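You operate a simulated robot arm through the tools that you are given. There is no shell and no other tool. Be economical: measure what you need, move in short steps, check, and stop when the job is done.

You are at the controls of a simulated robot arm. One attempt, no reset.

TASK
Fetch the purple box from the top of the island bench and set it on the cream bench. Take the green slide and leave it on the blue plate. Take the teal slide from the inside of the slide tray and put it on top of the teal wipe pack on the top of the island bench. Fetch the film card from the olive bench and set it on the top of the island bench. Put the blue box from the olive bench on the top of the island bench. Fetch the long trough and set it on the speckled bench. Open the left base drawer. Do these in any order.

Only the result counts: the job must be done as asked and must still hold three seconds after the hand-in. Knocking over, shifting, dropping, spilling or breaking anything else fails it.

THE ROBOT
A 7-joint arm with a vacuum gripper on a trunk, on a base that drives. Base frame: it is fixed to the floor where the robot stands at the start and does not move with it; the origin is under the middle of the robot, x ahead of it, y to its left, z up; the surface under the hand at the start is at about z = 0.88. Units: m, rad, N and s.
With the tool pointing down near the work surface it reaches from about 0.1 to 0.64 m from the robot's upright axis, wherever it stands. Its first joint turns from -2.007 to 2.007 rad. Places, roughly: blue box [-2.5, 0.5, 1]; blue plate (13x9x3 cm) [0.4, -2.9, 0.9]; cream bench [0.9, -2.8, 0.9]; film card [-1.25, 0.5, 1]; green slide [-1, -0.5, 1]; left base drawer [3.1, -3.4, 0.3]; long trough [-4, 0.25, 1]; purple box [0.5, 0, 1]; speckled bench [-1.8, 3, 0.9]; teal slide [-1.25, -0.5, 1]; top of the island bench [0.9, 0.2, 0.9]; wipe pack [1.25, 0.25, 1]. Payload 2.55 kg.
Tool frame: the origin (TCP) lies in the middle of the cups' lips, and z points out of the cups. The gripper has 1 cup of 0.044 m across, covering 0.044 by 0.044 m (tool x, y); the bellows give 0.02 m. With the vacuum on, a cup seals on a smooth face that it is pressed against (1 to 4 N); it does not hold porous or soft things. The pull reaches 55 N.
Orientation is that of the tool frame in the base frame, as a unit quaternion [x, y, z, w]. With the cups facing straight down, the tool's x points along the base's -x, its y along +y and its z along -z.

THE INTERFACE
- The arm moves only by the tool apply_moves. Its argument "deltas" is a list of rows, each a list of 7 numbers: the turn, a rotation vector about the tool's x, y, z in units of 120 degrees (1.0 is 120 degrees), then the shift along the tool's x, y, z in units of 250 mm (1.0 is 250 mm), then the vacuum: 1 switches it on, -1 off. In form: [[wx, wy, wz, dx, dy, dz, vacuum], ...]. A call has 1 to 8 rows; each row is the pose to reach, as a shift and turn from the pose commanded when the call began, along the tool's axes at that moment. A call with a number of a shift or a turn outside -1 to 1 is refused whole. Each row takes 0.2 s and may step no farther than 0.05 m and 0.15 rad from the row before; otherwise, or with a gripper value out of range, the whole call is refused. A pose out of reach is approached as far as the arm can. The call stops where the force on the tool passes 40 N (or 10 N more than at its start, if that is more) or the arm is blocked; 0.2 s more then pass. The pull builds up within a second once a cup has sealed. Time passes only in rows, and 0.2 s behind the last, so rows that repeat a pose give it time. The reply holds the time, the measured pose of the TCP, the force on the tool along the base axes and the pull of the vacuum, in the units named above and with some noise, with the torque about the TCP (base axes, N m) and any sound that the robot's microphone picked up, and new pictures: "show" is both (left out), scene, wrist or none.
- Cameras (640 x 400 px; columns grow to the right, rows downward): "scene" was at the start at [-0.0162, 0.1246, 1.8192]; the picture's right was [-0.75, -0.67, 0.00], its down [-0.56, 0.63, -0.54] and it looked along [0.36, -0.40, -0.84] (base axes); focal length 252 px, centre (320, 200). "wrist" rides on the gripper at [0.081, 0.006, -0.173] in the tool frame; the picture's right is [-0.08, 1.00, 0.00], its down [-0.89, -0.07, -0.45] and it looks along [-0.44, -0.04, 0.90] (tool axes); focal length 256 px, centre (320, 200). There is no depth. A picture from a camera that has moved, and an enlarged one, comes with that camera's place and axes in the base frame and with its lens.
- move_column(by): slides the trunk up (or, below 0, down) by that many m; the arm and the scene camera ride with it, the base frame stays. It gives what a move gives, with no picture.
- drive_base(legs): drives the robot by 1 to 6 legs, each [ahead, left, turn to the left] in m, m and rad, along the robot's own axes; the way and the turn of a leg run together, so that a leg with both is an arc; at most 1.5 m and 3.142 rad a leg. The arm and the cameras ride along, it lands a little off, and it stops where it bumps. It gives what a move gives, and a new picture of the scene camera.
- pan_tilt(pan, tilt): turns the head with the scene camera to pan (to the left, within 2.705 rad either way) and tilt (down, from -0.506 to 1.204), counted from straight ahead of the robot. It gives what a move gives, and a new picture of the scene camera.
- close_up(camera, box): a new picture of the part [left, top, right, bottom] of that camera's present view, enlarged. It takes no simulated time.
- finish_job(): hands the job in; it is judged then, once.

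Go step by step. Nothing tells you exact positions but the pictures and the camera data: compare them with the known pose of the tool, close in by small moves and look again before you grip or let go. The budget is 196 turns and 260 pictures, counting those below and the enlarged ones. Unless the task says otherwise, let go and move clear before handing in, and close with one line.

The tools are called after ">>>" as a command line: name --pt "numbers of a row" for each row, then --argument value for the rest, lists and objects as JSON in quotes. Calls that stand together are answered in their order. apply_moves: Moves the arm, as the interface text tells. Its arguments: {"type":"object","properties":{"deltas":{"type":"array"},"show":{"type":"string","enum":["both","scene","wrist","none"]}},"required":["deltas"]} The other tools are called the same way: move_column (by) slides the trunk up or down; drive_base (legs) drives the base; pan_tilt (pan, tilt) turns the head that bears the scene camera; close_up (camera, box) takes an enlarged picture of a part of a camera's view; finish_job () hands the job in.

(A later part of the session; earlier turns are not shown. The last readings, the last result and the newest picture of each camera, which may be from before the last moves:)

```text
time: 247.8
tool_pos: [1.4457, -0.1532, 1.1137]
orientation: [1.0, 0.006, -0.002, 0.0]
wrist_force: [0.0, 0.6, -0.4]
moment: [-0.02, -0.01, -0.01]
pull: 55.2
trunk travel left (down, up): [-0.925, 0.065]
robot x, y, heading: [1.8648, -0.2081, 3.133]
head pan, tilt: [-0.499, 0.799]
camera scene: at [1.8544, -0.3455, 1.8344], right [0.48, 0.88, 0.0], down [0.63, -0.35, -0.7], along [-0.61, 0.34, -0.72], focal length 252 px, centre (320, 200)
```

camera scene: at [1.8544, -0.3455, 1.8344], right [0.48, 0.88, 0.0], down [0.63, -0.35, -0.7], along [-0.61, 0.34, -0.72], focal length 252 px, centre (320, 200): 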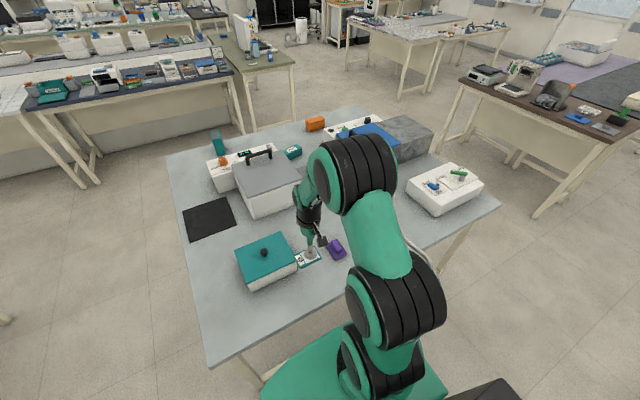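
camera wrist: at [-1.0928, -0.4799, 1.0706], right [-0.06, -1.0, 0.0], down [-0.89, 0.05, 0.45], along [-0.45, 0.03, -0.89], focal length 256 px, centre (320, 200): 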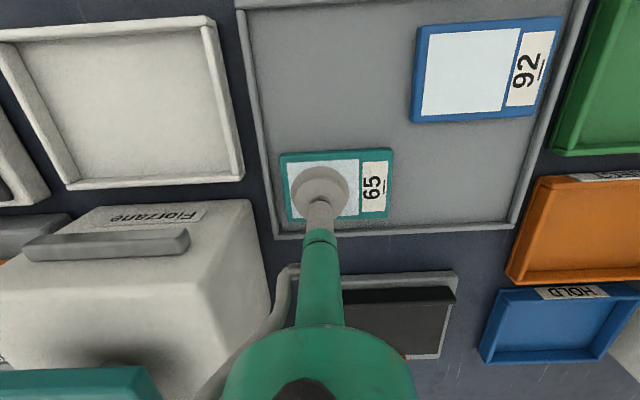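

>>> drive_base --legs '[[0, -0.5, 0]]'

>>> pan_tilt --pan 0 --tilt 0.9

>>> apply_moves --pt "0 0 0 0 0 0 1" --show "wrist"

```text
time: 250.8
tool_pos: [1.4486, 0.3495, 1.1132]
orientation: [1.0, 0.007, -0.002, 0.0]
wrist_force: [-0.5, 0.0, -1.4]
moment: [0.01, -0.01, 0.03]
pull: 54.5
trunk travel left (down, up): [-0.925, 0.065]
robot x, y, heading: [1.8701, 0.2988, 3.14]
head pan, tilt: [-0.499, 0.799]
camera scene: at [1.8574, 0.16, 1.8345], right [0.48, 0.88, 0.0], down [0.63, -0.34, -0.7], along [-0.61, 0.34, -0.72], focal length 252 px, centre (320, 200)
```

scene: 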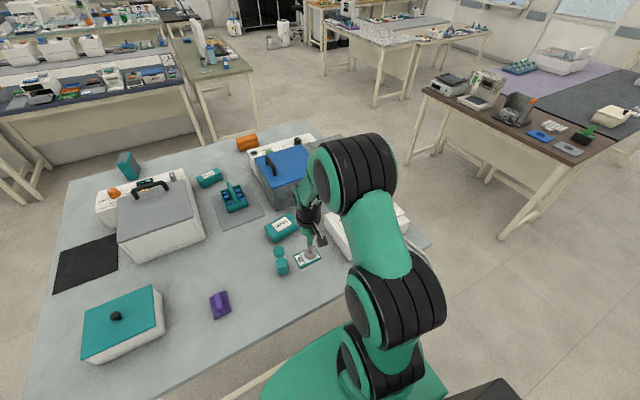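

```text
time: 251.7
tool_pos: [1.4473, 0.3495, 1.1123]
orientation: [1.0, 0.006, -0.002, -0.001]
wrist_force: [0.3, 0.4, 0.0]
moment: [0.0, 0.0, -0.02]
pull: 54.9
trunk travel left (down, up): [-0.925, 0.065]
robot x, y, heading: [1.8705, 0.2965, 3.143]
head pan, tilt: [0.0, 0.901]
camera scene: at [1.8526, 0.1212, 1.8265], right [0.0, 1.0, 0.0], down [0.78, 0.0, -0.62], along [-0.62, 0.0, -0.78], focal length 252 px, centre (320, 200)
```

scene: 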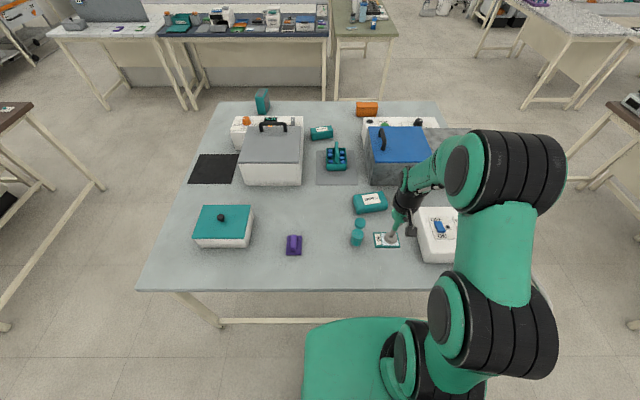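

```text
time: 252.1
tool_pos: [1.4475, 0.3499, 1.1135]
orientation: [1.0, 0.006, -0.002, -0.001]
wrist_force: [0.2, 0.2, 0.1]
moment: [0.03, 0.01, -0.02]
pull: 55.4
trunk travel left (down, up): [-0.925, 0.065]
robot x, y, heading: [1.8715, 0.2986, 3.143]
head pan, tilt: [0.0, 0.901]
camera wrist: at [1.5287, 0.3441, 1.2859], right [-0.07, -1.0, 0.0], down [-0.89, 0.06, 0.45], along [-0.45, 0.03, -0.89], focal length 256 px, centre (320, 200)
```

wrist: 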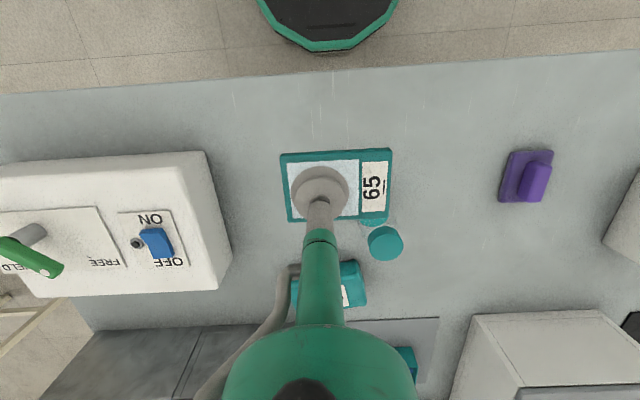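

The wipe pack is at about (1.145,0.348), with a vial standing near (1.30,0.28). I'll move 0.15 m nearer and take a close-up of the pack.

>>> drive_base --legs '[[0.15, 0, 0]]'

>>> close_up --camera "scene" --box '[320, 170, 440, 260]'

>>> apply_moves --pt "0 0 0 0 -0.06 0 1" --show "wrist"

```text
time: 253.5
tool_pos: [1.3001, 0.3505, 1.1132]
orientation: [1.0, 0.007, -0.002, 0.0]
wrist_force: [0.9, 0.6, -1.2]
moment: [0.01, 0.01, -0.01]
pull: 55.0
trunk travel left (down, up): [-0.925, 0.065]
robot x, y, heading: [1.7225, 0.3046, 3.137]
head pan, tilt: [0.0, 0.901]
camera scene: at [1.7045, 0.1215, 1.8265], right [0.0, 1.0, 0.0], down [0.78, 0.0, -0.62], along [-0.62, 0.0, -0.78], focal length 252 px, centre (320, 200)
```

scene: 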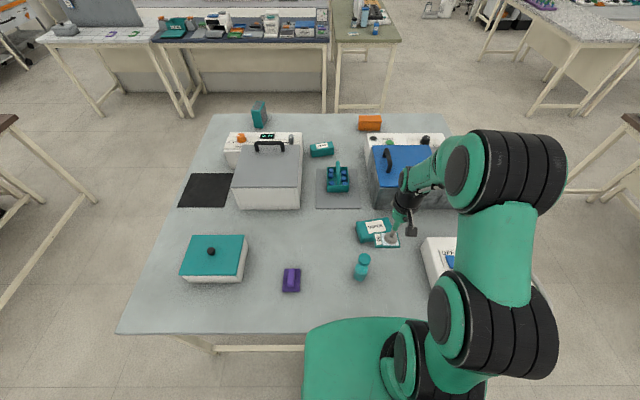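

```text
4.44 times, centred on (380, 215) of scene
camera zoom: at [1.7045, 0.1215, 1.8265], right [0.0, 1.0, 0.0], down [0.78, 0.0, -0.62], along [-0.62, 0.0, -0.78], focal length 1122 px, centre (53, 133)
```

zoom: 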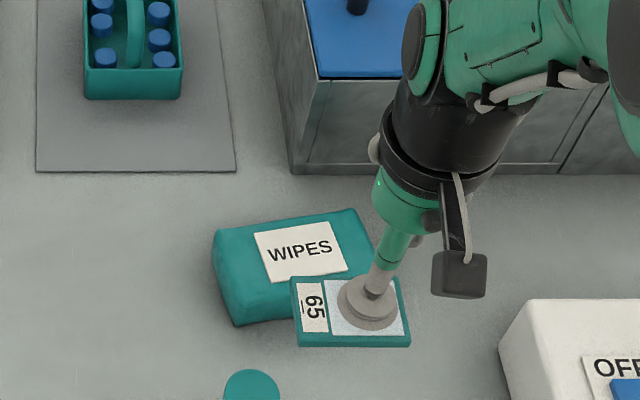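

```text
time: 253.9
tool_pos: [1.3016, 0.3666, 1.1133]
orientation: [1.0, 0.007, -0.002, 0.0]
wrist_force: [0.5, 0.0, -0.3]
moment: [0.0, 0.0, 0.01]
pull: 54.9
trunk travel left (down, up): [-0.925, 0.065]
robot x, y, heading: [1.7255, 0.297, 3.135]
head pan, tilt: [0.0, 0.901]
camera wrist: at [1.3816, 0.3609, 1.2863], right [-0.06, -1.0, 0.0], down [-0.89, 0.06, 0.45], along [-0.45, 0.03, -0.89], focal length 256 px, centre (320, 200)
```

wrist: 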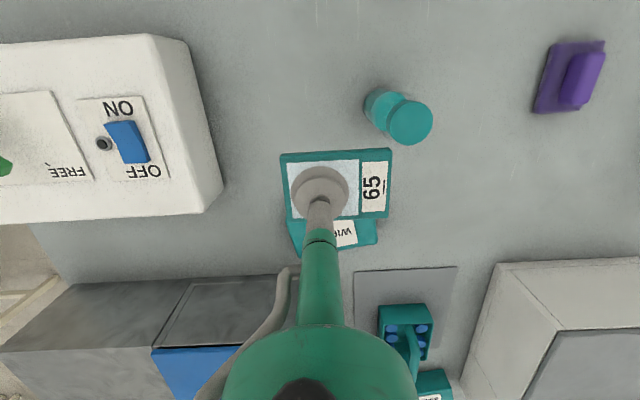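

The wipe pack's top centre is about (1.142,0.352) and it is turned roughly 12°. I'll move over it, turning the slide to match, and lower part way.

>>> apply_moves --pt "0 0 -0.03 -0.17 0 0 1" --pt "0 0 -0.06 -0.34 0 0 1" --pt "0 0 -0.09 -0.51 0 0 1" --pt "0 0 -0.1 -0.652 0 0 1" --pt "0 0 -0.1 -0.652 0 0.15 1" --pt "0 0 -0.1 -0.652 0 0.3 1" --pt "0 0 -0.1 -0.652 0 0.3 1" --show "both"

>>> close_up --camera "scene" --box '[320, 170, 440, 260]'

```text
time: 255.5
tool_pos: [1.136, 0.3631, 1.0373]
orientation: [0.994, 0.111, -0.002, -0.001]
wrist_force: [-0.7, 0.0, -0.6]
moment: [0.01, 0.01, -0.03]
pull: 54.7
trunk travel left (down, up): [-0.925, 0.065]
robot x, y, heading: [1.7209, 0.2997, 3.138]
head pan, tilt: [0.0, 0.901]
camera scene: at [1.7055, 0.1215, 1.8265], right [0.0, 1.0, 0.0], down [0.78, 0.0, -0.62], along [-0.62, 0.0, -0.78], focal length 252 px, centre (320, 200)
camera wrist: at [1.2169, 0.374, 1.2114], right [0.14, -0.99, 0.0], down [-0.88, -0.13, 0.45], along [-0.44, -0.06, -0.89], focal length 256 px, centre (320, 200)
```

scene: 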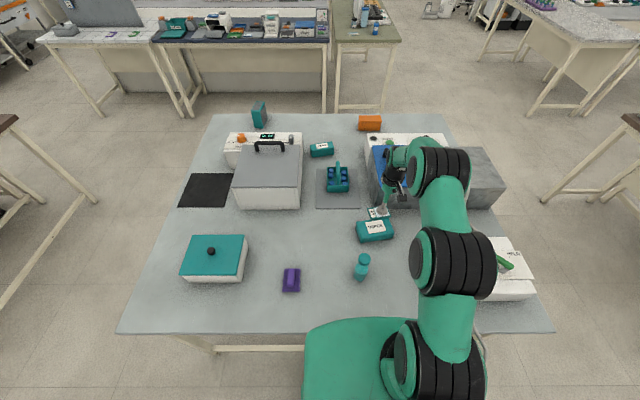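
wrist: 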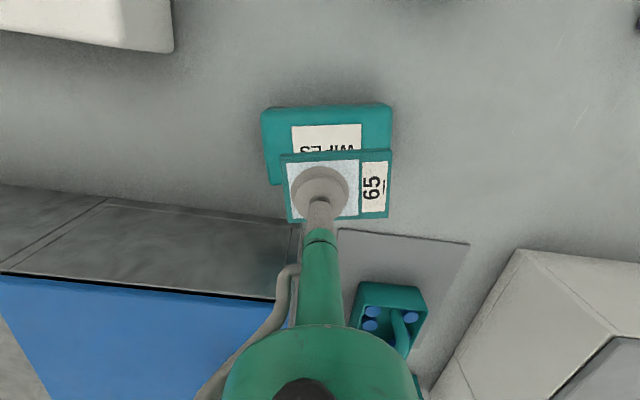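

```text
4.44 times, centred on (380, 215) of scene
camera zoom: at [1.7055, 0.1215, 1.8265], right [0.0, 1.0, 0.0], down [0.78, 0.0, -0.62], along [-0.62, 0.0, -0.78], focal length 1122 px, centre (53, 133)
```

zoom: 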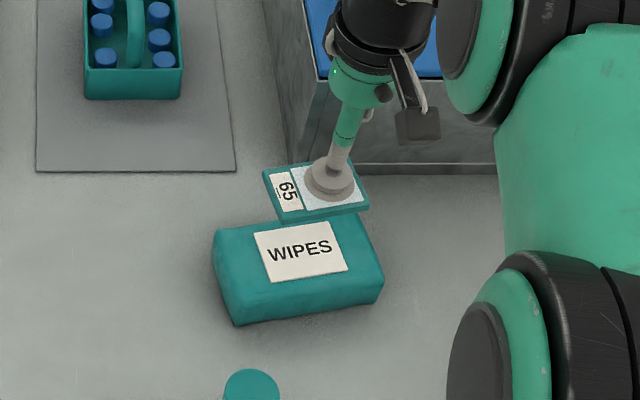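

The slide is over the pack's centre. I'll lower it gently until it makes contact.

>>> apply_moves --pt "0 0 0 0 0 0.12 1" --pt "0 0 0 0 0 0.24 1" --pt "0 0 0 0 0 0.28 1" --pt "0 0 0 0 0 0.31 1" --pt "0 0 0 0 0 0.335 1" --pt "0 0 0 0 0 0.355 1" --show "none"

>>> close_up --camera "scene" --box '[320, 170, 440, 260]'

```text
time: 256.9
tool_pos: [1.1356, 0.3636, 0.9481]
orientation: [0.994, 0.112, -0.003, 0.0]
wrist_force: [-0.5, 0.1, -0.3]
moment: [0.03, 0.03, -0.04]
pull: 55.1
trunk travel left (down, up): [-0.925, 0.065]
robot x, y, heading: [1.7208, 0.2974, 3.141]
head pan, tilt: [0.0, 0.901]
```

```text
4.44 times, centred on (380, 215) of scene
camera zoom: at [1.7042, 0.1216, 1.8265], right [0.0, 1.0, 0.0], down [0.78, 0.0, -0.62], along [-0.62, 0.0, -0.78], focal length 1122 px, centre (53, 133)
```

zoom: 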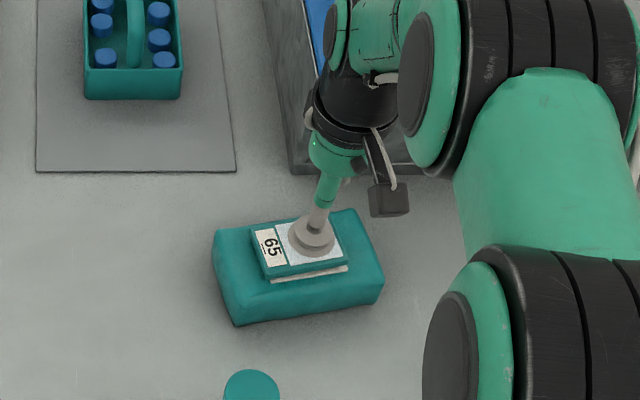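

>>> apply_moves --pt "0 0 0 0.01 0 0.015 1" --pt "0 0 0 0.01 0 0.03 1" --pt "0 0 0 0.01 0 0.045 1" --pt "0 0 0 0.01 0 0.06 1" --show "none"

```text
time: 257.9
tool_pos: [1.1385, 0.3638, 0.938]
orientation: [0.994, 0.112, -0.005, -0.002]
wrist_force: [4.6, 0.3, 26.4]
moment: [-0.28, -0.56, 0.09]
pull: 54.9
trunk travel left (down, up): [-0.925, 0.065]
robot x, y, heading: [1.7234, 0.2992, 3.135]
head pan, tilt: [0.0, 0.901]
```

Contact is made. I'll ease off, release and rise.

>>> apply_moves --pt "0 0 0 0 0 -0.02 1" --pt "0 0 0 0 0 -0.02 -1" --pt "0 0 0 0 0 -0.02 -1" --pt "0 0 0 0 0 -0.02 -1" --pt "0 0 0 0 0 -0.04 -1" --pt "0 0 0 0 0 -0.15 -1" --pt "0 0 0 0 0 -0.33 -1" --pt "0 0 0 0 0 -0.51 -1" --show "wrist"

>>> close_up --camera "scene" --box '[320, 170, 440, 260]'

```text
time: 259.7
tool_pos: [1.1393, 0.3629, 1.0621]
orientation: [0.994, 0.111, -0.001, -0.001]
wrist_force: [-0.1, 0.0, -0.8]
moment: [0.01, 0.02, 0.03]
pull: 0.0
trunk travel left (down, up): [-0.925, 0.065]
robot x, y, heading: [1.7235, 0.2982, 3.14]
head pan, tilt: [0.0, 0.901]
camera wrist: at [1.2198, 0.3744, 1.2361], right [0.14, -0.99, 0.0], down [-0.88, -0.13, 0.45], along [-0.44, -0.06, -0.89], focal length 256 px, centre (320, 200)
```

wrist: 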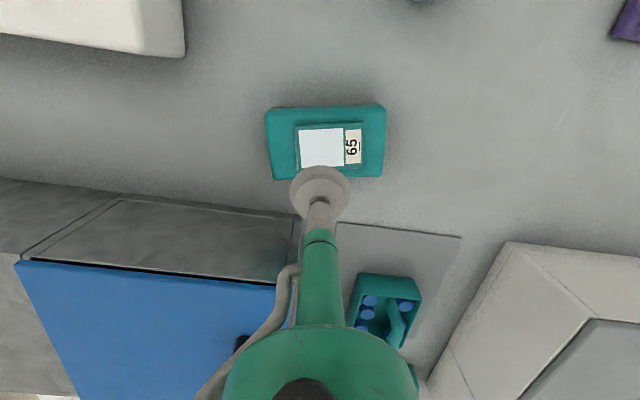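

```text
4.44 times, centred on (380, 215) of scene
camera zoom: at [1.7054, 0.1214, 1.8264], right [0.0, 1.0, 0.0], down [0.78, 0.0, -0.62], along [-0.62, 0.0, -0.78], focal length 1122 px, centre (53, 133)
```

zoom: 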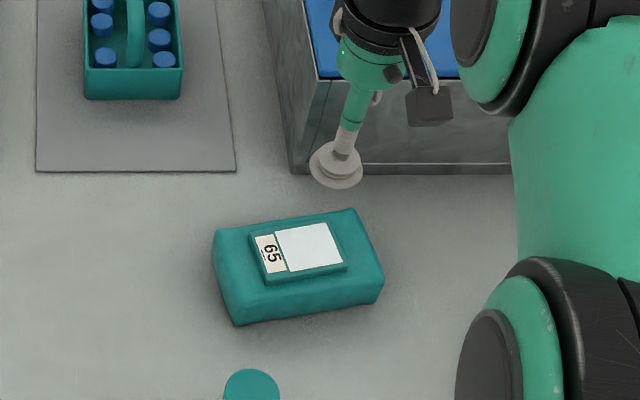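

The teal slide lies on the wipe pack. Next is the film card on the olive bench. I'll retract and drive round by the left end of the island.

>>> apply_moves --pt "0 0 0 0 0 -0.15 -1" --pt "0 0 0.03 0.1 0 -0.25 -1" --pt "0 0 0.06 0.28 0 -0.25 -1" --pt "0 0 0.1 0.46 0 -0.25 -1" --pt "0 0 0.1 0.6 0 -0.25 -1" --show "none"

>>> drive_base --legs '[[-0.15, 0, 0], [0, -1.2, 0], [1.5, 0, 0], [0.85, 0, 0], [0, 1.0, 0]]'

>>> apply_moves --pt "0 0 0 0 0 0 -1" --show "wrist"

```text
time: 260.9
tool_pos: [1.2862, 0.3966, 1.1245]
orientation: [1.0, 0.007, -0.001, 0.0]
wrist_force: [0.1, -0.7, -0.2]
moment: [-0.01, 0.02, -0.01]
pull: 0.0
trunk travel left (down, up): [-0.925, 0.065]
robot x, y, heading: [1.7237, 0.2983, 3.139]
head pan, tilt: [0.0, 0.901]
```

```text
time: 283.8
tool_pos: [-0.9014, 0.6496, 1.1234]
orientation: [1.0, 0.005, -0.002, -0.001]
wrist_force: [-0.6, 0.7, 0.3]
moment: [0.0, 0.04, 0.01]
pull: 0.1
trunk travel left (down, up): [-0.925, 0.065]
robot x, y, heading: [-0.4606, 0.545, 3.135]
head pan, tilt: [0.0, 0.901]
camera scene: at [-0.4829, 0.3722, 1.8265], right [0.01, 1.0, 0.0], down [0.78, 0.0, -0.62], along [-0.62, 0.0, -0.78], focal length 252 px, centre (320, 200)
```

scene: 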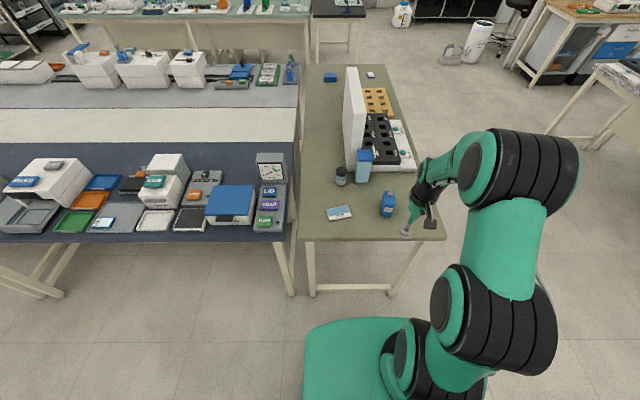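

```text
time: 284.2
tool_pos: [-0.9012, 0.6485, 1.1231]
orientation: [1.0, 0.005, -0.002, 0.001]
wrist_force: [0.4, 0.1, 0.7]
moment: [0.03, -0.03, -0.01]
pull: 0.1
trunk travel left (down, up): [-0.925, 0.065]
robot x, y, heading: [-0.4645, 0.5496, 3.135]
head pan, tilt: [0.0, 0.901]
camera wrist: at [-0.8211, 0.6435, 1.2963], right [-0.07, -1.0, 0.0], down [-0.89, 0.06, 0.45], along [-0.45, 0.03, -0.89], focal length 256 px, centre (320, 200)
```

wrist: 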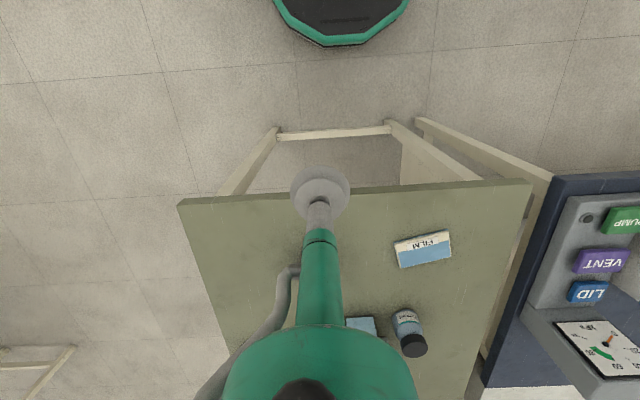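

The film card is at about (-1.14,0.463). I'll drive up 0.2 m and position the cup over it.

>>> drive_base --legs '[[0.2, 0, 0]]'

>>> apply_moves --pt "0 0 0 -0.03 0.17 0 -1" --pt "0 0 0 -0.08 0.34 0 -1" --pt "0 0 0 -0.12 0.51 0 -1" --pt "0 0 0 -0.16 0.68 0 -1" --pt "0 0 0 -0.16 0.74 0.1 -1" --pt "0 0 0 -0.16 0.74 0.25 -1" --pt "0 0 0 -0.16 0.74 0.4 -1" --pt "0 0 0 -0.16 0.74 0.4 -1" --show "wrist"

>>> close_up --camera "scene" --box '[300, 60, 460, 260]'

```text
time: 285.8
tool_pos: [-1.1019, 0.6514, 1.1227]
orientation: [1.0, 0.004, -0.001, 0.0]
wrist_force: [0.0, 0.1, 1.0]
moment: [0.01, 0.01, 0.0]
pull: 0.2
trunk travel left (down, up): [-0.925, 0.065]
robot x, y, heading: [-0.6643, 0.5516, 3.135]
head pan, tilt: [0.0, 0.901]
camera scene: at [-0.6836, 0.3739, 1.8265], right [0.01, 1.0, 0.0], down [0.78, -0.01, -0.62], along [-0.62, 0.01, -0.78], focal length 252 px, centre (320, 200)
```

scene: 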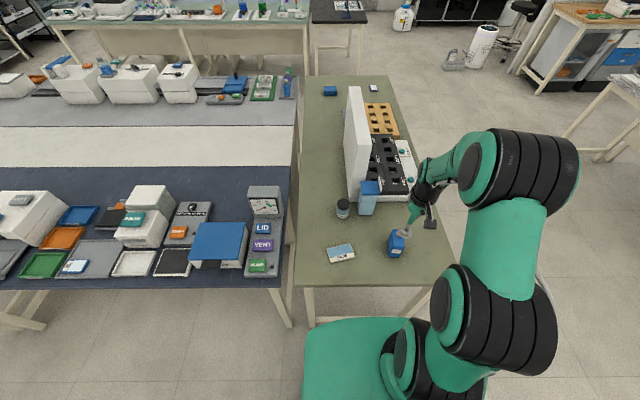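

```text
time: 287.6
tool_pos: [-1.1401, 0.4663, 1.0244]
orientation: [1.0, 0.004, -0.002, 0.0]
wrist_force: [-0.2, 0.5, -1.0]
moment: [0.03, 0.02, 0.0]
pull: 0.0
trunk travel left (down, up): [-0.925, 0.065]
robot x, y, heading: [-0.6652, 0.5542, 3.135]
head pan, tilt: [0.0, 0.901]
camera wrist: at [-1.0592, 0.4603, 1.1966], right [-0.07, -1.0, 0.0], down [-0.89, 0.06, 0.45], along [-0.45, 0.03, -0.89], focal length 256 px, centre (320, 200)
```

wrist: 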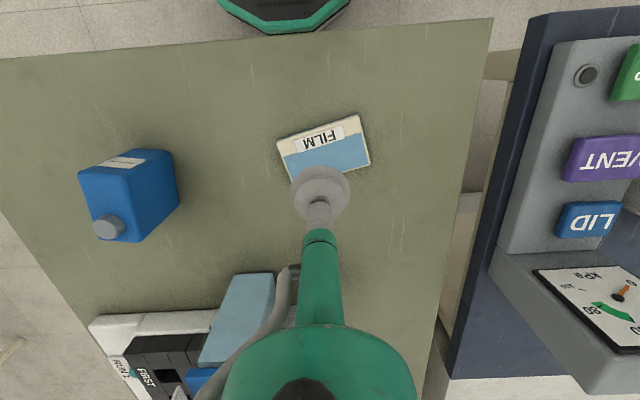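

```text
2.00 times, centred on (380, 160) of scene
camera zoom: at [-0.6823, 0.3741, 1.8266], right [0.01, 1.0, 0.0], down [0.78, -0.01, -0.62], along [-0.62, 0.01, -0.78], focal length 505 px, centre (200, 280)
```

zoom: 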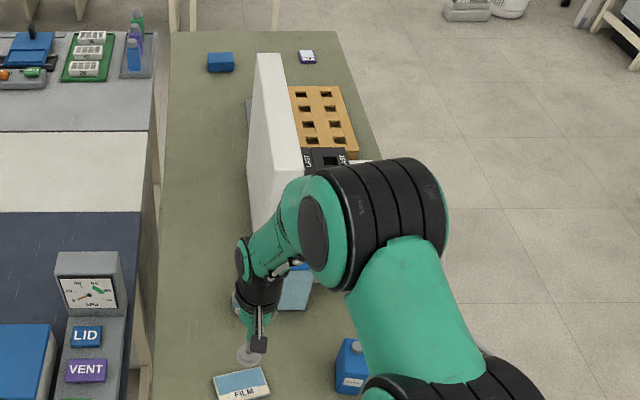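

The card centre is about 7 mm further on. I'll correct and lower with the vacuum on.

>>> apply_moves --pt "0 0 0 -0.032 0.02 0.16 1" --pt "0 0 0 -0.032 0.02 0.32 1" --pt "0 0 0 -0.032 0.02 0.42 1" --pt "0 0 0 -0.032 0.02 0.47 1" --pt "0 0 0 -0.032 0.02 0.495 1" --pt "0 0 0 -0.032 0.02 0.51 1" --pt "0 0 0 -0.032 0.02 0.525 1" --pt "0 0 0 -0.032 0.02 0.53 1" --show "wrist"

```text
time: 289.4
tool_pos: [-1.1483, 0.4616, 0.8904]
orientation: [1.0, 0.004, -0.002, -0.002]
wrist_force: [-0.3, 0.1, -0.6]
moment: [0.02, 0.01, -0.01]
pull: 55.0
trunk travel left (down, up): [-0.925, 0.065]
robot x, y, heading: [-0.6612, 0.5517, 3.132]
head pan, tilt: [0.0, 0.901]
camera wrist: at [-1.0677, 0.4553, 1.0637], right [-0.07, -1.0, 0.0], down [-0.89, 0.06, 0.45], along [-0.45, 0.03, -0.89], focal length 256 px, centre (320, 200)
```

wrist: 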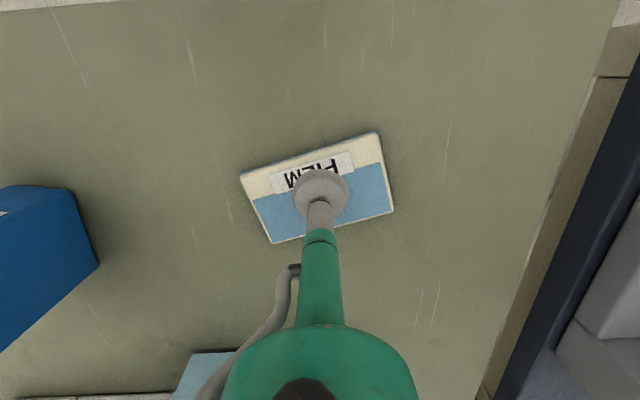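

The card is held. I'll lift it and bring it to the front of the island.

>>> apply_moves --pt "0 0 0 0 0 -0.1 1" --pt "0 0 0 0 0 -0.28 1" --pt "0 0 0 0 0 -0.46 1" --pt "0 0 0 0.1 0 -0.62 1" --pt "0 0 0 0.2 0 -0.78 1" --pt "0 0 0 0.3 0 -0.92 1" --show "none"

>>> drive_base --legs '[[-0.2, 0, 0], [0, 0, 3.141], [0, -0.5, 0], [0.43, 0, 0]]'

>>> apply_moves --pt "0 0 0 0 0 0 1" --show "wrist"

```text
time: 290.8
tool_pos: [-1.0716, 0.4628, 1.1197]
orientation: [1.0, 0.004, -0.002, 0.0]
wrist_force: [0.5, -0.3, -0.2]
moment: [-0.04, 0.05, 0.04]
pull: 55.3
trunk travel left (down, up): [-0.925, 0.065]
robot x, y, heading: [-0.6648, 0.5506, 3.136]
head pan, tilt: [0.0, 0.901]
```

```text
time: 304.5
tool_pos: [0.3628, 0.117, 1.119]
orientation: [0.003, 1.0, -0.001, 0.002]
wrist_force: [-0.4, 0.1, -0.2]
moment: [0.03, -0.01, 0.0]
pull: 54.6
trunk travel left (down, up): [-0.925, 0.065]
robot x, y, heading: [-0.048, 0.0396, -0.024]
head pan, tilt: [0.0, 0.901]
camera scene: at [-0.0323, 0.2124, 1.8265], right [-0.02, -1.0, 0.0], down [-0.78, 0.02, -0.62], along [0.62, -0.01, -0.78], focal length 252 px, centre (320, 200)
```

scene: 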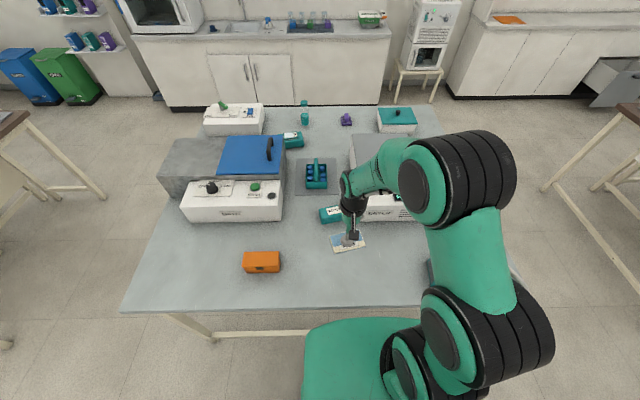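

```text
time: 304.9
tool_pos: [0.3614, 0.1181, 1.1191]
orientation: [0.002, 1.0, -0.001, 0.001]
wrist_force: [-0.7, 0.9, 0.2]
moment: [-0.02, -0.04, -0.01]
pull: 55.1
trunk travel left (down, up): [-0.925, 0.065]
robot x, y, heading: [-0.0475, 0.0371, -0.02]
head pan, tilt: [0.0, 0.901]
camera wrist: at [0.2803, 0.1249, 1.293], right [0.08, 1.0, 0.0], down [0.89, -0.08, 0.45], along [0.45, -0.04, -0.89], focal length 256 px, centre (320, 200)
```

wrist: 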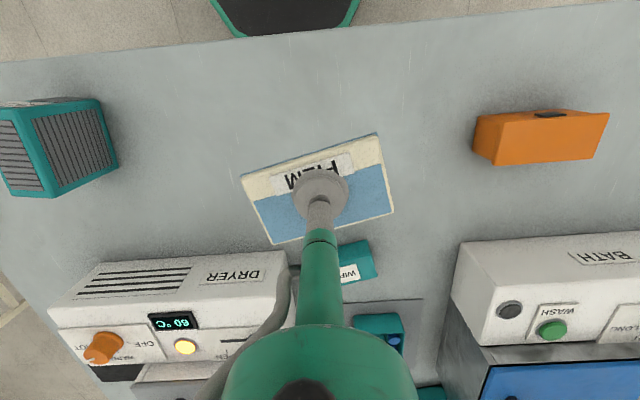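

There is clear space under the tool. I'll put the card at about (0.40,0.02), leaving room for the blue box.

>>> apply_moves --pt "0 0 0 -0.07 -0.15 0 1" --pt "0 0 0 -0.14 -0.3 0.05 1" --pt "0 0 0 -0.14 -0.4 0.2 1" --pt "0 0 0 -0.14 -0.4 0.38 1" --pt "0 0 0 -0.14 -0.4 0.56 1" --pt "0 0 0 -0.14 -0.4 0.72 1" --pt "0 0 0 -0.14 -0.4 0.82 1" --pt "0 0 0 -0.14 -0.4 0.88 1" --show "none"

>>> apply_moves --pt "0 0 0 0 0 0.015 1" --pt "0 0 0 0 0 0.03 1" --pt "0 0 0 0 0 0.045 1" --pt "0 0 0 0 0 0.045 1" --show "none"

```text
time: 306.7
tool_pos: [0.3985, 0.0182, 0.899]
orientation: [0.003, 1.0, -0.001, 0.002]
wrist_force: [0.2, 0.2, -1.1]
moment: [-0.02, 0.01, -0.02]
pull: 55.0
trunk travel left (down, up): [-0.925, 0.065]
robot x, y, heading: [-0.0486, 0.0372, -0.021]
head pan, tilt: [0.0, 0.901]
```

```text
time: 307.7
tool_pos: [0.3993, 0.0181, 0.8896]
orientation: [0.002, 1.0, 0.0, 0.003]
wrist_force: [-1.4, -0.3, 10.3]
moment: [0.04, 0.2, 0.0]
pull: 54.8
trunk travel left (down, up): [-0.925, 0.065]
robot x, y, heading: [-0.0484, 0.038, -0.025]
head pan, tilt: [0.0, 0.901]
```

Contact is made. I'll release and rise.

>>> apply_moves --pt "0 0 0 0 0 -0.008 -1" --pt "0 0 0 0 0 -0.008 -1" --pt "0 0 0 0 0 -0.008 -1" --pt "0 0 0 0 0 -0.04 -1" --pt "0 0 0 0 0 -0.2 -1" --pt "0 0 0 0 0 -0.4 -1" --pt "0 0 0 0 0 -0.6 -1" --pt "0 0 0 0 0 -0.8 -1" --show "wrist"

```text
time: 309.5
tool_pos: [0.3958, 0.0192, 1.0876]
orientation: [0.002, 1.0, -0.001, 0.002]
wrist_force: [-0.2, 0.1, 0.3]
moment: [-0.02, -0.01, -0.03]
pull: 0.0
trunk travel left (down, up): [-0.925, 0.065]
robot x, y, heading: [-0.0457, 0.0386, -0.023]
head pan, tilt: [0.0, 0.901]
camera wrist: at [0.3139, 0.0256, 1.2614], right [0.08, 1.0, 0.0], down [0.89, -0.08, 0.45], along [0.45, -0.04, -0.89], focal length 256 px, centre (320, 200)
```

wrist: 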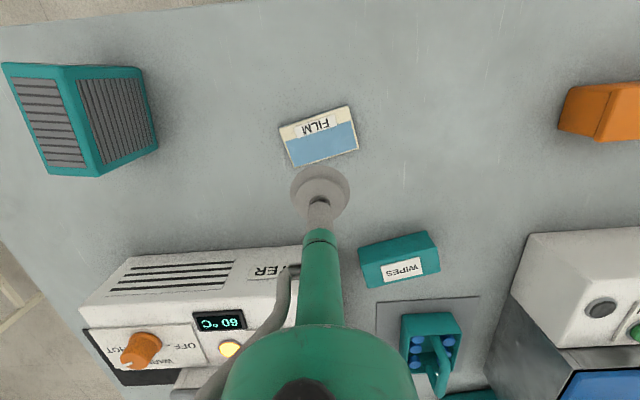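

The film card is placed. Next I'll fetch the blue box from the far end of the olive bench by driving round it on its left side.

>>> apply_moves --pt "0 0 0 0.05 0 -0.15 -1" --show "none"

>>> drive_base --legs '[[-0.42, 0, 0.02], [0, 1.5, 0], [-1.4, 0, 0]]'

>>> pan_tilt --pan 2.7 --tilt 0.6

```text
time: 309.9
tool_pos: [0.3817, 0.0179, 1.1271]
orientation: [0.003, 1.0, -0.001, 0.001]
wrist_force: [-0.6, -0.3, 0.7]
moment: [0.03, -0.07, -0.01]
pull: 0.1
trunk travel left (down, up): [-0.925, 0.065]
robot x, y, heading: [-0.0501, 0.0361, -0.021]
head pan, tilt: [0.0, 0.901]
```

```text
time: 326.1
tool_pos: [-1.437, 1.5378, 1.125]
orientation: [-0.015, 1.0, 0.0, 0.002]
wrist_force: [-0.2, 0.2, 0.2]
moment: [-0.02, -0.02, -0.01]
pull: 0.1
trunk travel left (down, up): [-0.925, 0.065]
robot x, y, heading: [-1.8732, 1.5394, 0.017]
head pan, tilt: [0.0, 0.901]
camera scene: at [-1.8604, 1.7172, 1.8265], right [0.01, -1.0, 0.0], down [-0.78, -0.01, -0.62], along [0.62, 0.01, -0.78], focal length 252 px, centre (320, 200)
```

scene: 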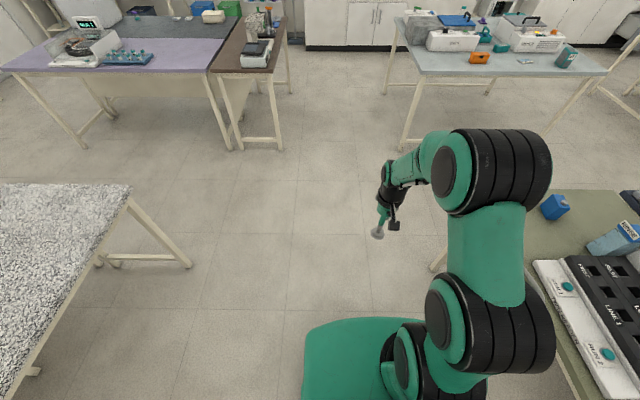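

```text
time: 328.6
tool_pos: [-1.4361, 1.5378, 1.1255]
orientation: [-0.014, 1.0, 0.0, 0.002]
wrist_force: [-0.4, 0.0, -0.8]
moment: [0.0, 0.01, -0.02]
pull: 0.0
trunk travel left (down, up): [-0.925, 0.065]
robot x, y, heading: [-1.8675, 1.5398, 0.015]
head pan, tilt: [2.7, 0.6]
camera scene: at [-2.0162, 1.7529, 1.8513], right [0.42, 0.91, 0.0], down [0.51, -0.23, -0.83], along [-0.75, 0.34, -0.56], focal length 252 px, centre (320, 200)
```

scene: 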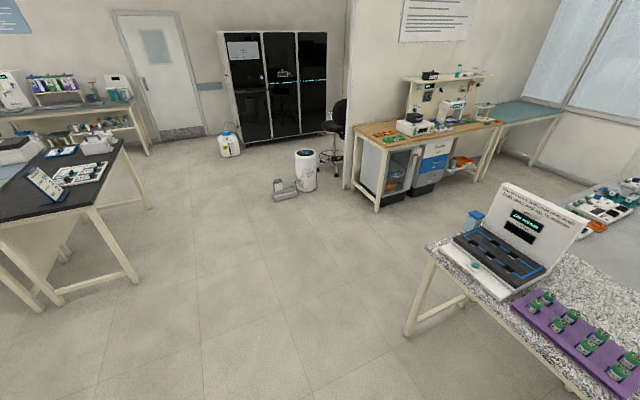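

The way is clear. I'll continue to the far end of the olive bench.

>>> drive_base --legs '[[-1.12, 0, -0.015], [0, -1.08, 0]]'

>>> pan_tilt --pan 0 --tilt 1.0

>>> apply_moves --pt "0 0 0 0 0 0 -1" --show "wrist"

```text
time: 339.4
tool_pos: [-2.559, 0.4542, 1.1243]
orientation: [-0.007, 1.0, -0.001, 0.002]
wrist_force: [0.3, 0.0, 0.1]
moment: [-0.01, -0.03, 0.0]
pull: 0.0
trunk travel left (down, up): [-0.925, 0.065]
robot x, y, heading: [-2.9955, 0.4621, 0.002]
head pan, tilt: [2.7, 0.6]
camera scene: at [-3.1356, 0.6774, 1.8513], right [0.43, 0.9, 0.0], down [0.51, -0.24, -0.83], along [-0.75, 0.35, -0.56], focal length 252 px, centre (320, 200)
```

scene: 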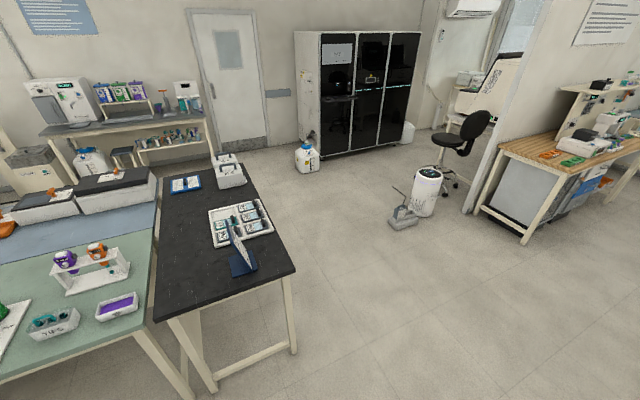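

```text
time: 341.8
tool_pos: [-2.5589, 0.4544, 1.1244]
orientation: [-0.007, 1.0, -0.001, 0.001]
wrist_force: [0.2, 0.5, 0.1]
moment: [0.0, -0.01, -0.04]
pull: 0.0
trunk travel left (down, up): [-0.925, 0.065]
robot x, y, heading: [-2.9914, 0.4635, -0.001]
head pan, tilt: [0.0, 1.0]
camera scene: at [-2.9861, 0.6395, 1.8193], right [0.0, -1.0, 0.0], down [-0.84, 0.0, -0.54], along [0.54, 0.0, -0.84], focal length 252 px, centre (320, 200)
```

scene: 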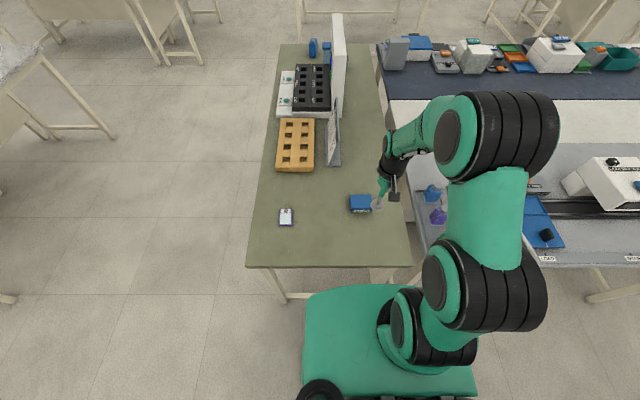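

```text
time: 342.2
tool_pos: [-2.5592, 0.4538, 1.1246]
orientation: [-0.007, 1.0, 0.0, 0.001]
wrist_force: [0.0, 0.2, -0.7]
moment: [0.0, 0.0, 0.02]
pull: 0.0
trunk travel left (down, up): [-0.925, 0.065]
robot x, y, heading: [-2.9915, 0.4656, 0.004]
head pan, tilt: [0.0, 1.0]
camera wrist: at [-2.6415, 0.4591, 1.298], right [0.06, 1.0, 0.0], down [0.89, -0.06, 0.45], along [0.45, -0.03, -0.89], focal length 256 px, centre (320, 200)
```

wrist: 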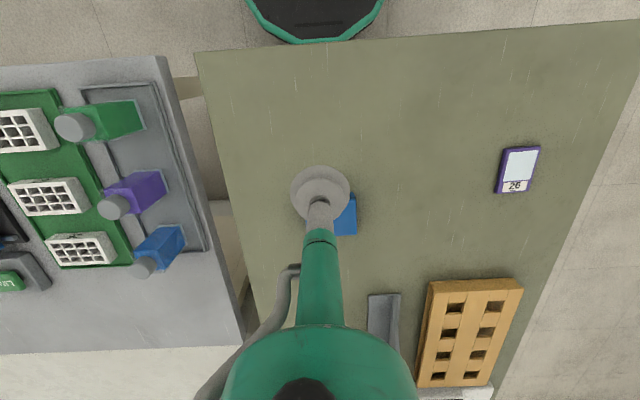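

The blue box is at about (-2.43,0.47). I'll move over it and lower part way.

>>> apply_moves --pt "0 0 0 -0.18 0.03 0 -1" --pt "0 0 0 -0.36 0.06 0 -1" --pt "0 0 0 -0.53 0.08 0.05 -1" --pt "0 0 0 -0.53 0.08 0.2 -1" --pt "0 0 0 -0.53 0.08 0.36 -1" --pt "0 0 0 -0.53 0.08 0.5 -1" --pt "0 0 0 -0.53 0.08 0.5 -1" --show "wrist"

>>> close_up --camera "scene" --box '[310, 160, 430, 240]'

```text
time: 343.8
tool_pos: [-2.428, 0.4752, 0.9999]
orientation: [-0.007, 1.0, 0.0, 0.002]
wrist_force: [-0.9, 0.3, 0.9]
moment: [-0.01, -0.02, -0.01]
pull: 0.1
trunk travel left (down, up): [-0.925, 0.065]
robot x, y, heading: [-2.9939, 0.4653, -0.001]
head pan, tilt: [0.0, 1.0]
camera wrist: at [-2.5096, 0.4807, 1.1733], right [0.06, 1.0, 0.0], down [0.89, -0.06, 0.45], along [0.45, -0.03, -0.89], focal length 256 px, centre (320, 200)
```

wrist: 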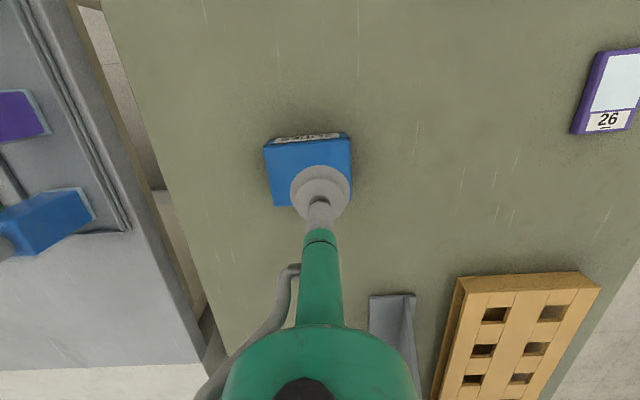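

```text
5.00 times, centred on (370, 200) of scene
camera zoom: at [-2.987, 0.6394, 1.8193], right [0.0, -1.0, 0.0], down [-0.84, 0.0, -0.54], along [0.54, 0.0, -0.84], focal length 1262 px, centre (70, 200)
```

zoom: 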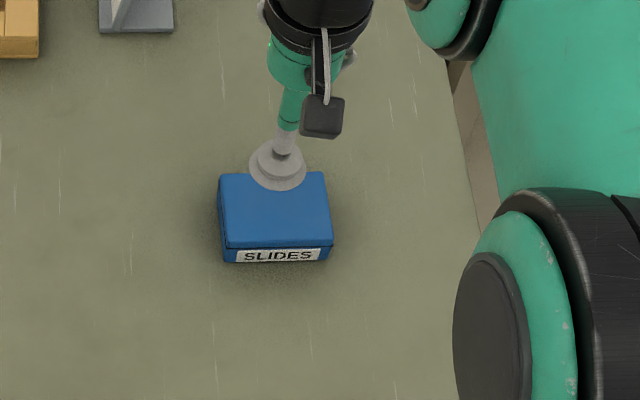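

The lid centre is about 14 mm further ahead and 10 mm to the right. I'll correct and lower with the vacuum on.

>>> apply_moves --pt "0 0 0 -0.056 -0.04 0.12 1" --pt "0 0 0 -0.056 -0.04 0.24 1" --pt "0 0 0 -0.056 -0.04 0.29 1" --pt "0 0 0 -0.056 -0.04 0.315 1" --pt "0 0 0 -0.056 -0.04 0.335 1" --pt "0 0 0 -0.056 -0.04 0.345 1" --pt "0 0 0 -0.056 -0.04 0.345 1" --show "none"

```text
time: 345.4
tool_pos: [-2.412, 0.4661, 0.9152]
orientation: [-0.007, 1.0, -0.001, 0.002]
wrist_force: [-1.9, 0.6, 7.8]
moment: [-0.07, 0.14, 0.0]
pull: 54.8
trunk travel left (down, up): [-0.925, 0.065]
robot x, y, heading: [-2.9929, 0.4642, -0.0]
head pan, tilt: [0.0, 1.0]
```

The blue box is held. I'll lift it and drive back to the island along the same path.

>>> apply_moves --pt "0 0 0 0 0 -0.1 1" --pt "0 0 0 0 0 -0.28 1" --pt "0 0 0 0 0 -0.46 1" --pt "0 0 0 0.1 0 -0.62 1" --pt "0 0 0 0.26 0 -0.74 1" --pt "0 0 0 0.42 0 -0.82 1" --pt "0 0 0 0.54 0 -0.84 1" --show "none"

>>> drive_base --legs '[[0, 1.1, 0], [1.5, 0, 0], [1.03, 0, 0], [0, -1.42, 0], [0.4, 0, 0]]'

>>> apply_moves --pt "0 0 0 0 0 0 1" --show "wrist"

```text
time: 347.0
tool_pos: [-2.5496, 0.4642, 1.1238]
orientation: [-0.006, 1.0, -0.001, 0.002]
wrist_force: [0.4, -0.5, -2.1]
moment: [0.0, 0.0, -0.01]
pull: 55.4
trunk travel left (down, up): [-0.925, 0.065]
robot x, y, heading: [-2.9931, 0.463, -0.003]
head pan, tilt: [0.0, 1.0]
```

```text
time: 373.3
tool_pos: [0.3777, 0.1291, 1.1236]
orientation: [-0.006, 1.0, -0.001, 0.001]
wrist_force: [-0.5, 0.2, -2.1]
moment: [0.02, -0.01, -0.02]
pull: 55.4
trunk travel left (down, up): [-0.925, 0.065]
robot x, y, heading: [-0.0667, 0.129, -0.009]
head pan, tilt: [0.0, 1.0]
camera scene: at [-0.0597, 0.3044, 1.8193], right [-0.01, -1.0, 0.0], down [-0.84, 0.01, -0.54], along [0.54, 0.0, -0.84], focal length 252 px, centre (320, 200)
```

scene: 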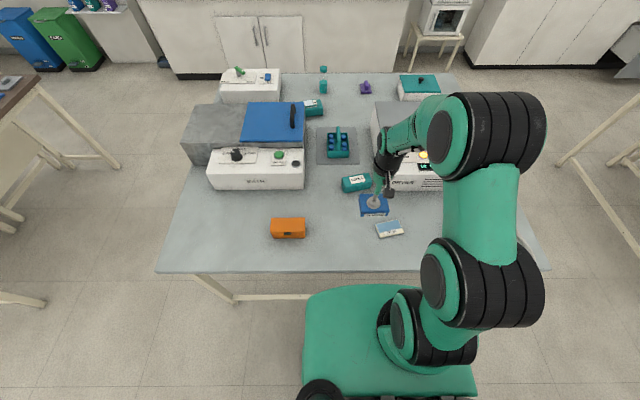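

```text
time: 373.7
tool_pos: [0.3763, 0.1271, 1.1226]
orientation: [-0.005, 1.0, 0.0, 0.001]
wrist_force: [-0.4, -0.4, -0.9]
moment: [0.02, 0.0, 0.01]
pull: 54.9
trunk travel left (down, up): [-0.925, 0.065]
robot x, y, heading: [-0.0686, 0.1259, -0.007]
head pan, tilt: [0.0, 1.0]
camera wrist: at [0.2942, 0.1334, 1.297], right [0.07, 1.0, 0.0], down [0.89, -0.06, 0.45], along [0.45, -0.03, -0.89], focal length 256 px, centre (320, 200)
```

wrist: 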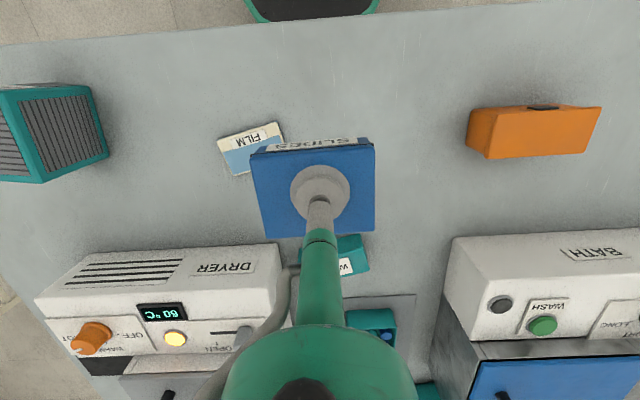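

I'll shift the box left to about (0.39,0.20), clear of the card and the orange box, and lower it.

>>> apply_moves --pt "0 0 0 -0.03 0.15 0 1" --pt "0 0 0 -0.06 0.3 0.05 1" --pt "0 0 0 -0.06 0.3 0.24 1" --pt "0 0 0 -0.06 0.3 0.42 1" --pt "0 0 0 -0.06 0.3 0.6 1" --pt "0 0 0 -0.06 0.3 0.72 1" --pt "0 0 0 -0.06 0.3 0.78 1" --pt "0 0 0 -0.06 0.3 0.8 1" --show "scene"

>>> apply_moves --pt "0 0 0 0 0 0.015 1" --pt "0 0 0 0 0 0.03 1" --pt "0 0 0 0 0 0.04 1" --pt "0 0 0 0 0 0.04 1" --show "none"

```text
time: 375.5
tool_pos: [0.3924, 0.2037, 0.9228]
orientation: [-0.005, 1.0, 0.0, 0.002]
wrist_force: [-0.6, -0.4, -1.2]
moment: [-0.01, 0.01, 0.03]
pull: 55.0
trunk travel left (down, up): [-0.925, 0.065]
robot x, y, heading: [-0.0664, 0.1262, -0.01]
head pan, tilt: [0.0, 1.0]
camera scene: at [-0.0597, 0.3043, 1.8193], right [-0.01, -1.0, 0.0], down [-0.84, 0.01, -0.54], along [0.54, 0.0, -0.84], focal length 252 px, centre (320, 200)
```

scene: 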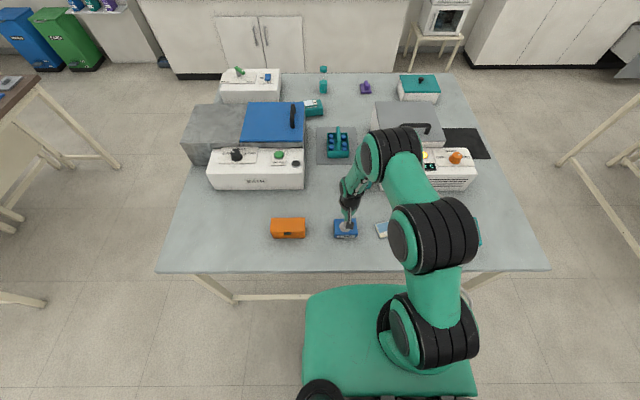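

```text
time: 376.5
tool_pos: [0.3907, 0.2033, 0.9156]
orientation: [-0.005, 1.0, 0.0, 0.004]
wrist_force: [-2.4, -0.2, 15.9]
moment: [-0.14, 0.14, -0.06]
pull: 54.7
trunk travel left (down, up): [-0.925, 0.065]
robot x, y, heading: [-0.0676, 0.1269, -0.011]
head pan, tilt: [0.0, 1.0]
```

Contact is made. I'll release and rise.

>>> apply_moves --pt "0 0 0 0 0 -0.012 -1" --pt "0 0 0 0 0 -0.012 -1" --pt "0 0 0 0 0 -0.012 -1" --pt "0 0 0 0 0 -0.04 -1" --pt "0 0 0 0 0 -0.2 -1" --pt "0 0 0 0 0 -0.4 -1" --pt "0 0 0 0 0 -0.6 -1" --pt "0 0 0 0.04 0 -0.8 -1" --show "wrist"

```text
refused: row 8 steps farther than a row can; nothing moved
```

>>> apply_moves --pt "0 0 0 0 0 -0.012 -1" --pt "0 0 0 0 0 -0.012 -1" --pt "0 0 0 0 0 -0.012 -1" --pt "0 0 0 0 0 -0.04 -1" --pt "0 0 0 0 0 -0.2 -1" --pt "0 0 0 0 0 -0.4 -1" --pt "0 0 0 0 0 -0.6 -1" --pt "0 0 0 0 0 -0.8 -1" --show "wrist"

```text
time: 378.3
tool_pos: [0.3906, 0.2018, 1.1155]
orientation: [-0.005, 1.0, 0.001, 0.002]
wrist_force: [0.1, -0.3, -0.4]
moment: [-0.02, -0.01, 0.0]
pull: 0.1
trunk travel left (down, up): [-0.925, 0.065]
robot x, y, heading: [-0.0657, 0.1287, -0.009]
head pan, tilt: [0.0, 1.0]
camera wrist: at [0.3088, 0.2081, 1.289], right [0.07, 1.0, 0.0], down [0.89, -0.06, 0.45], along [0.45, -0.03, -0.89], focal length 256 px, centre (320, 200)
```

wrist: 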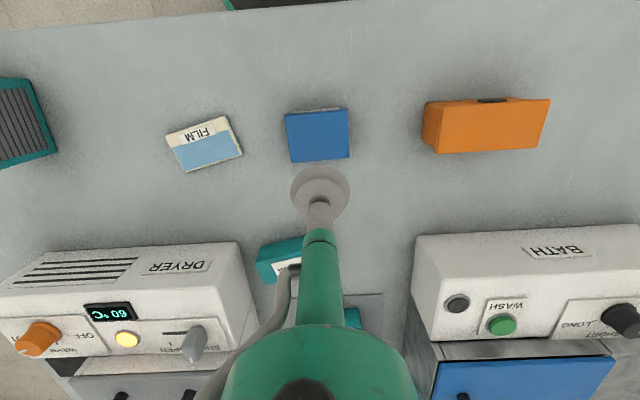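

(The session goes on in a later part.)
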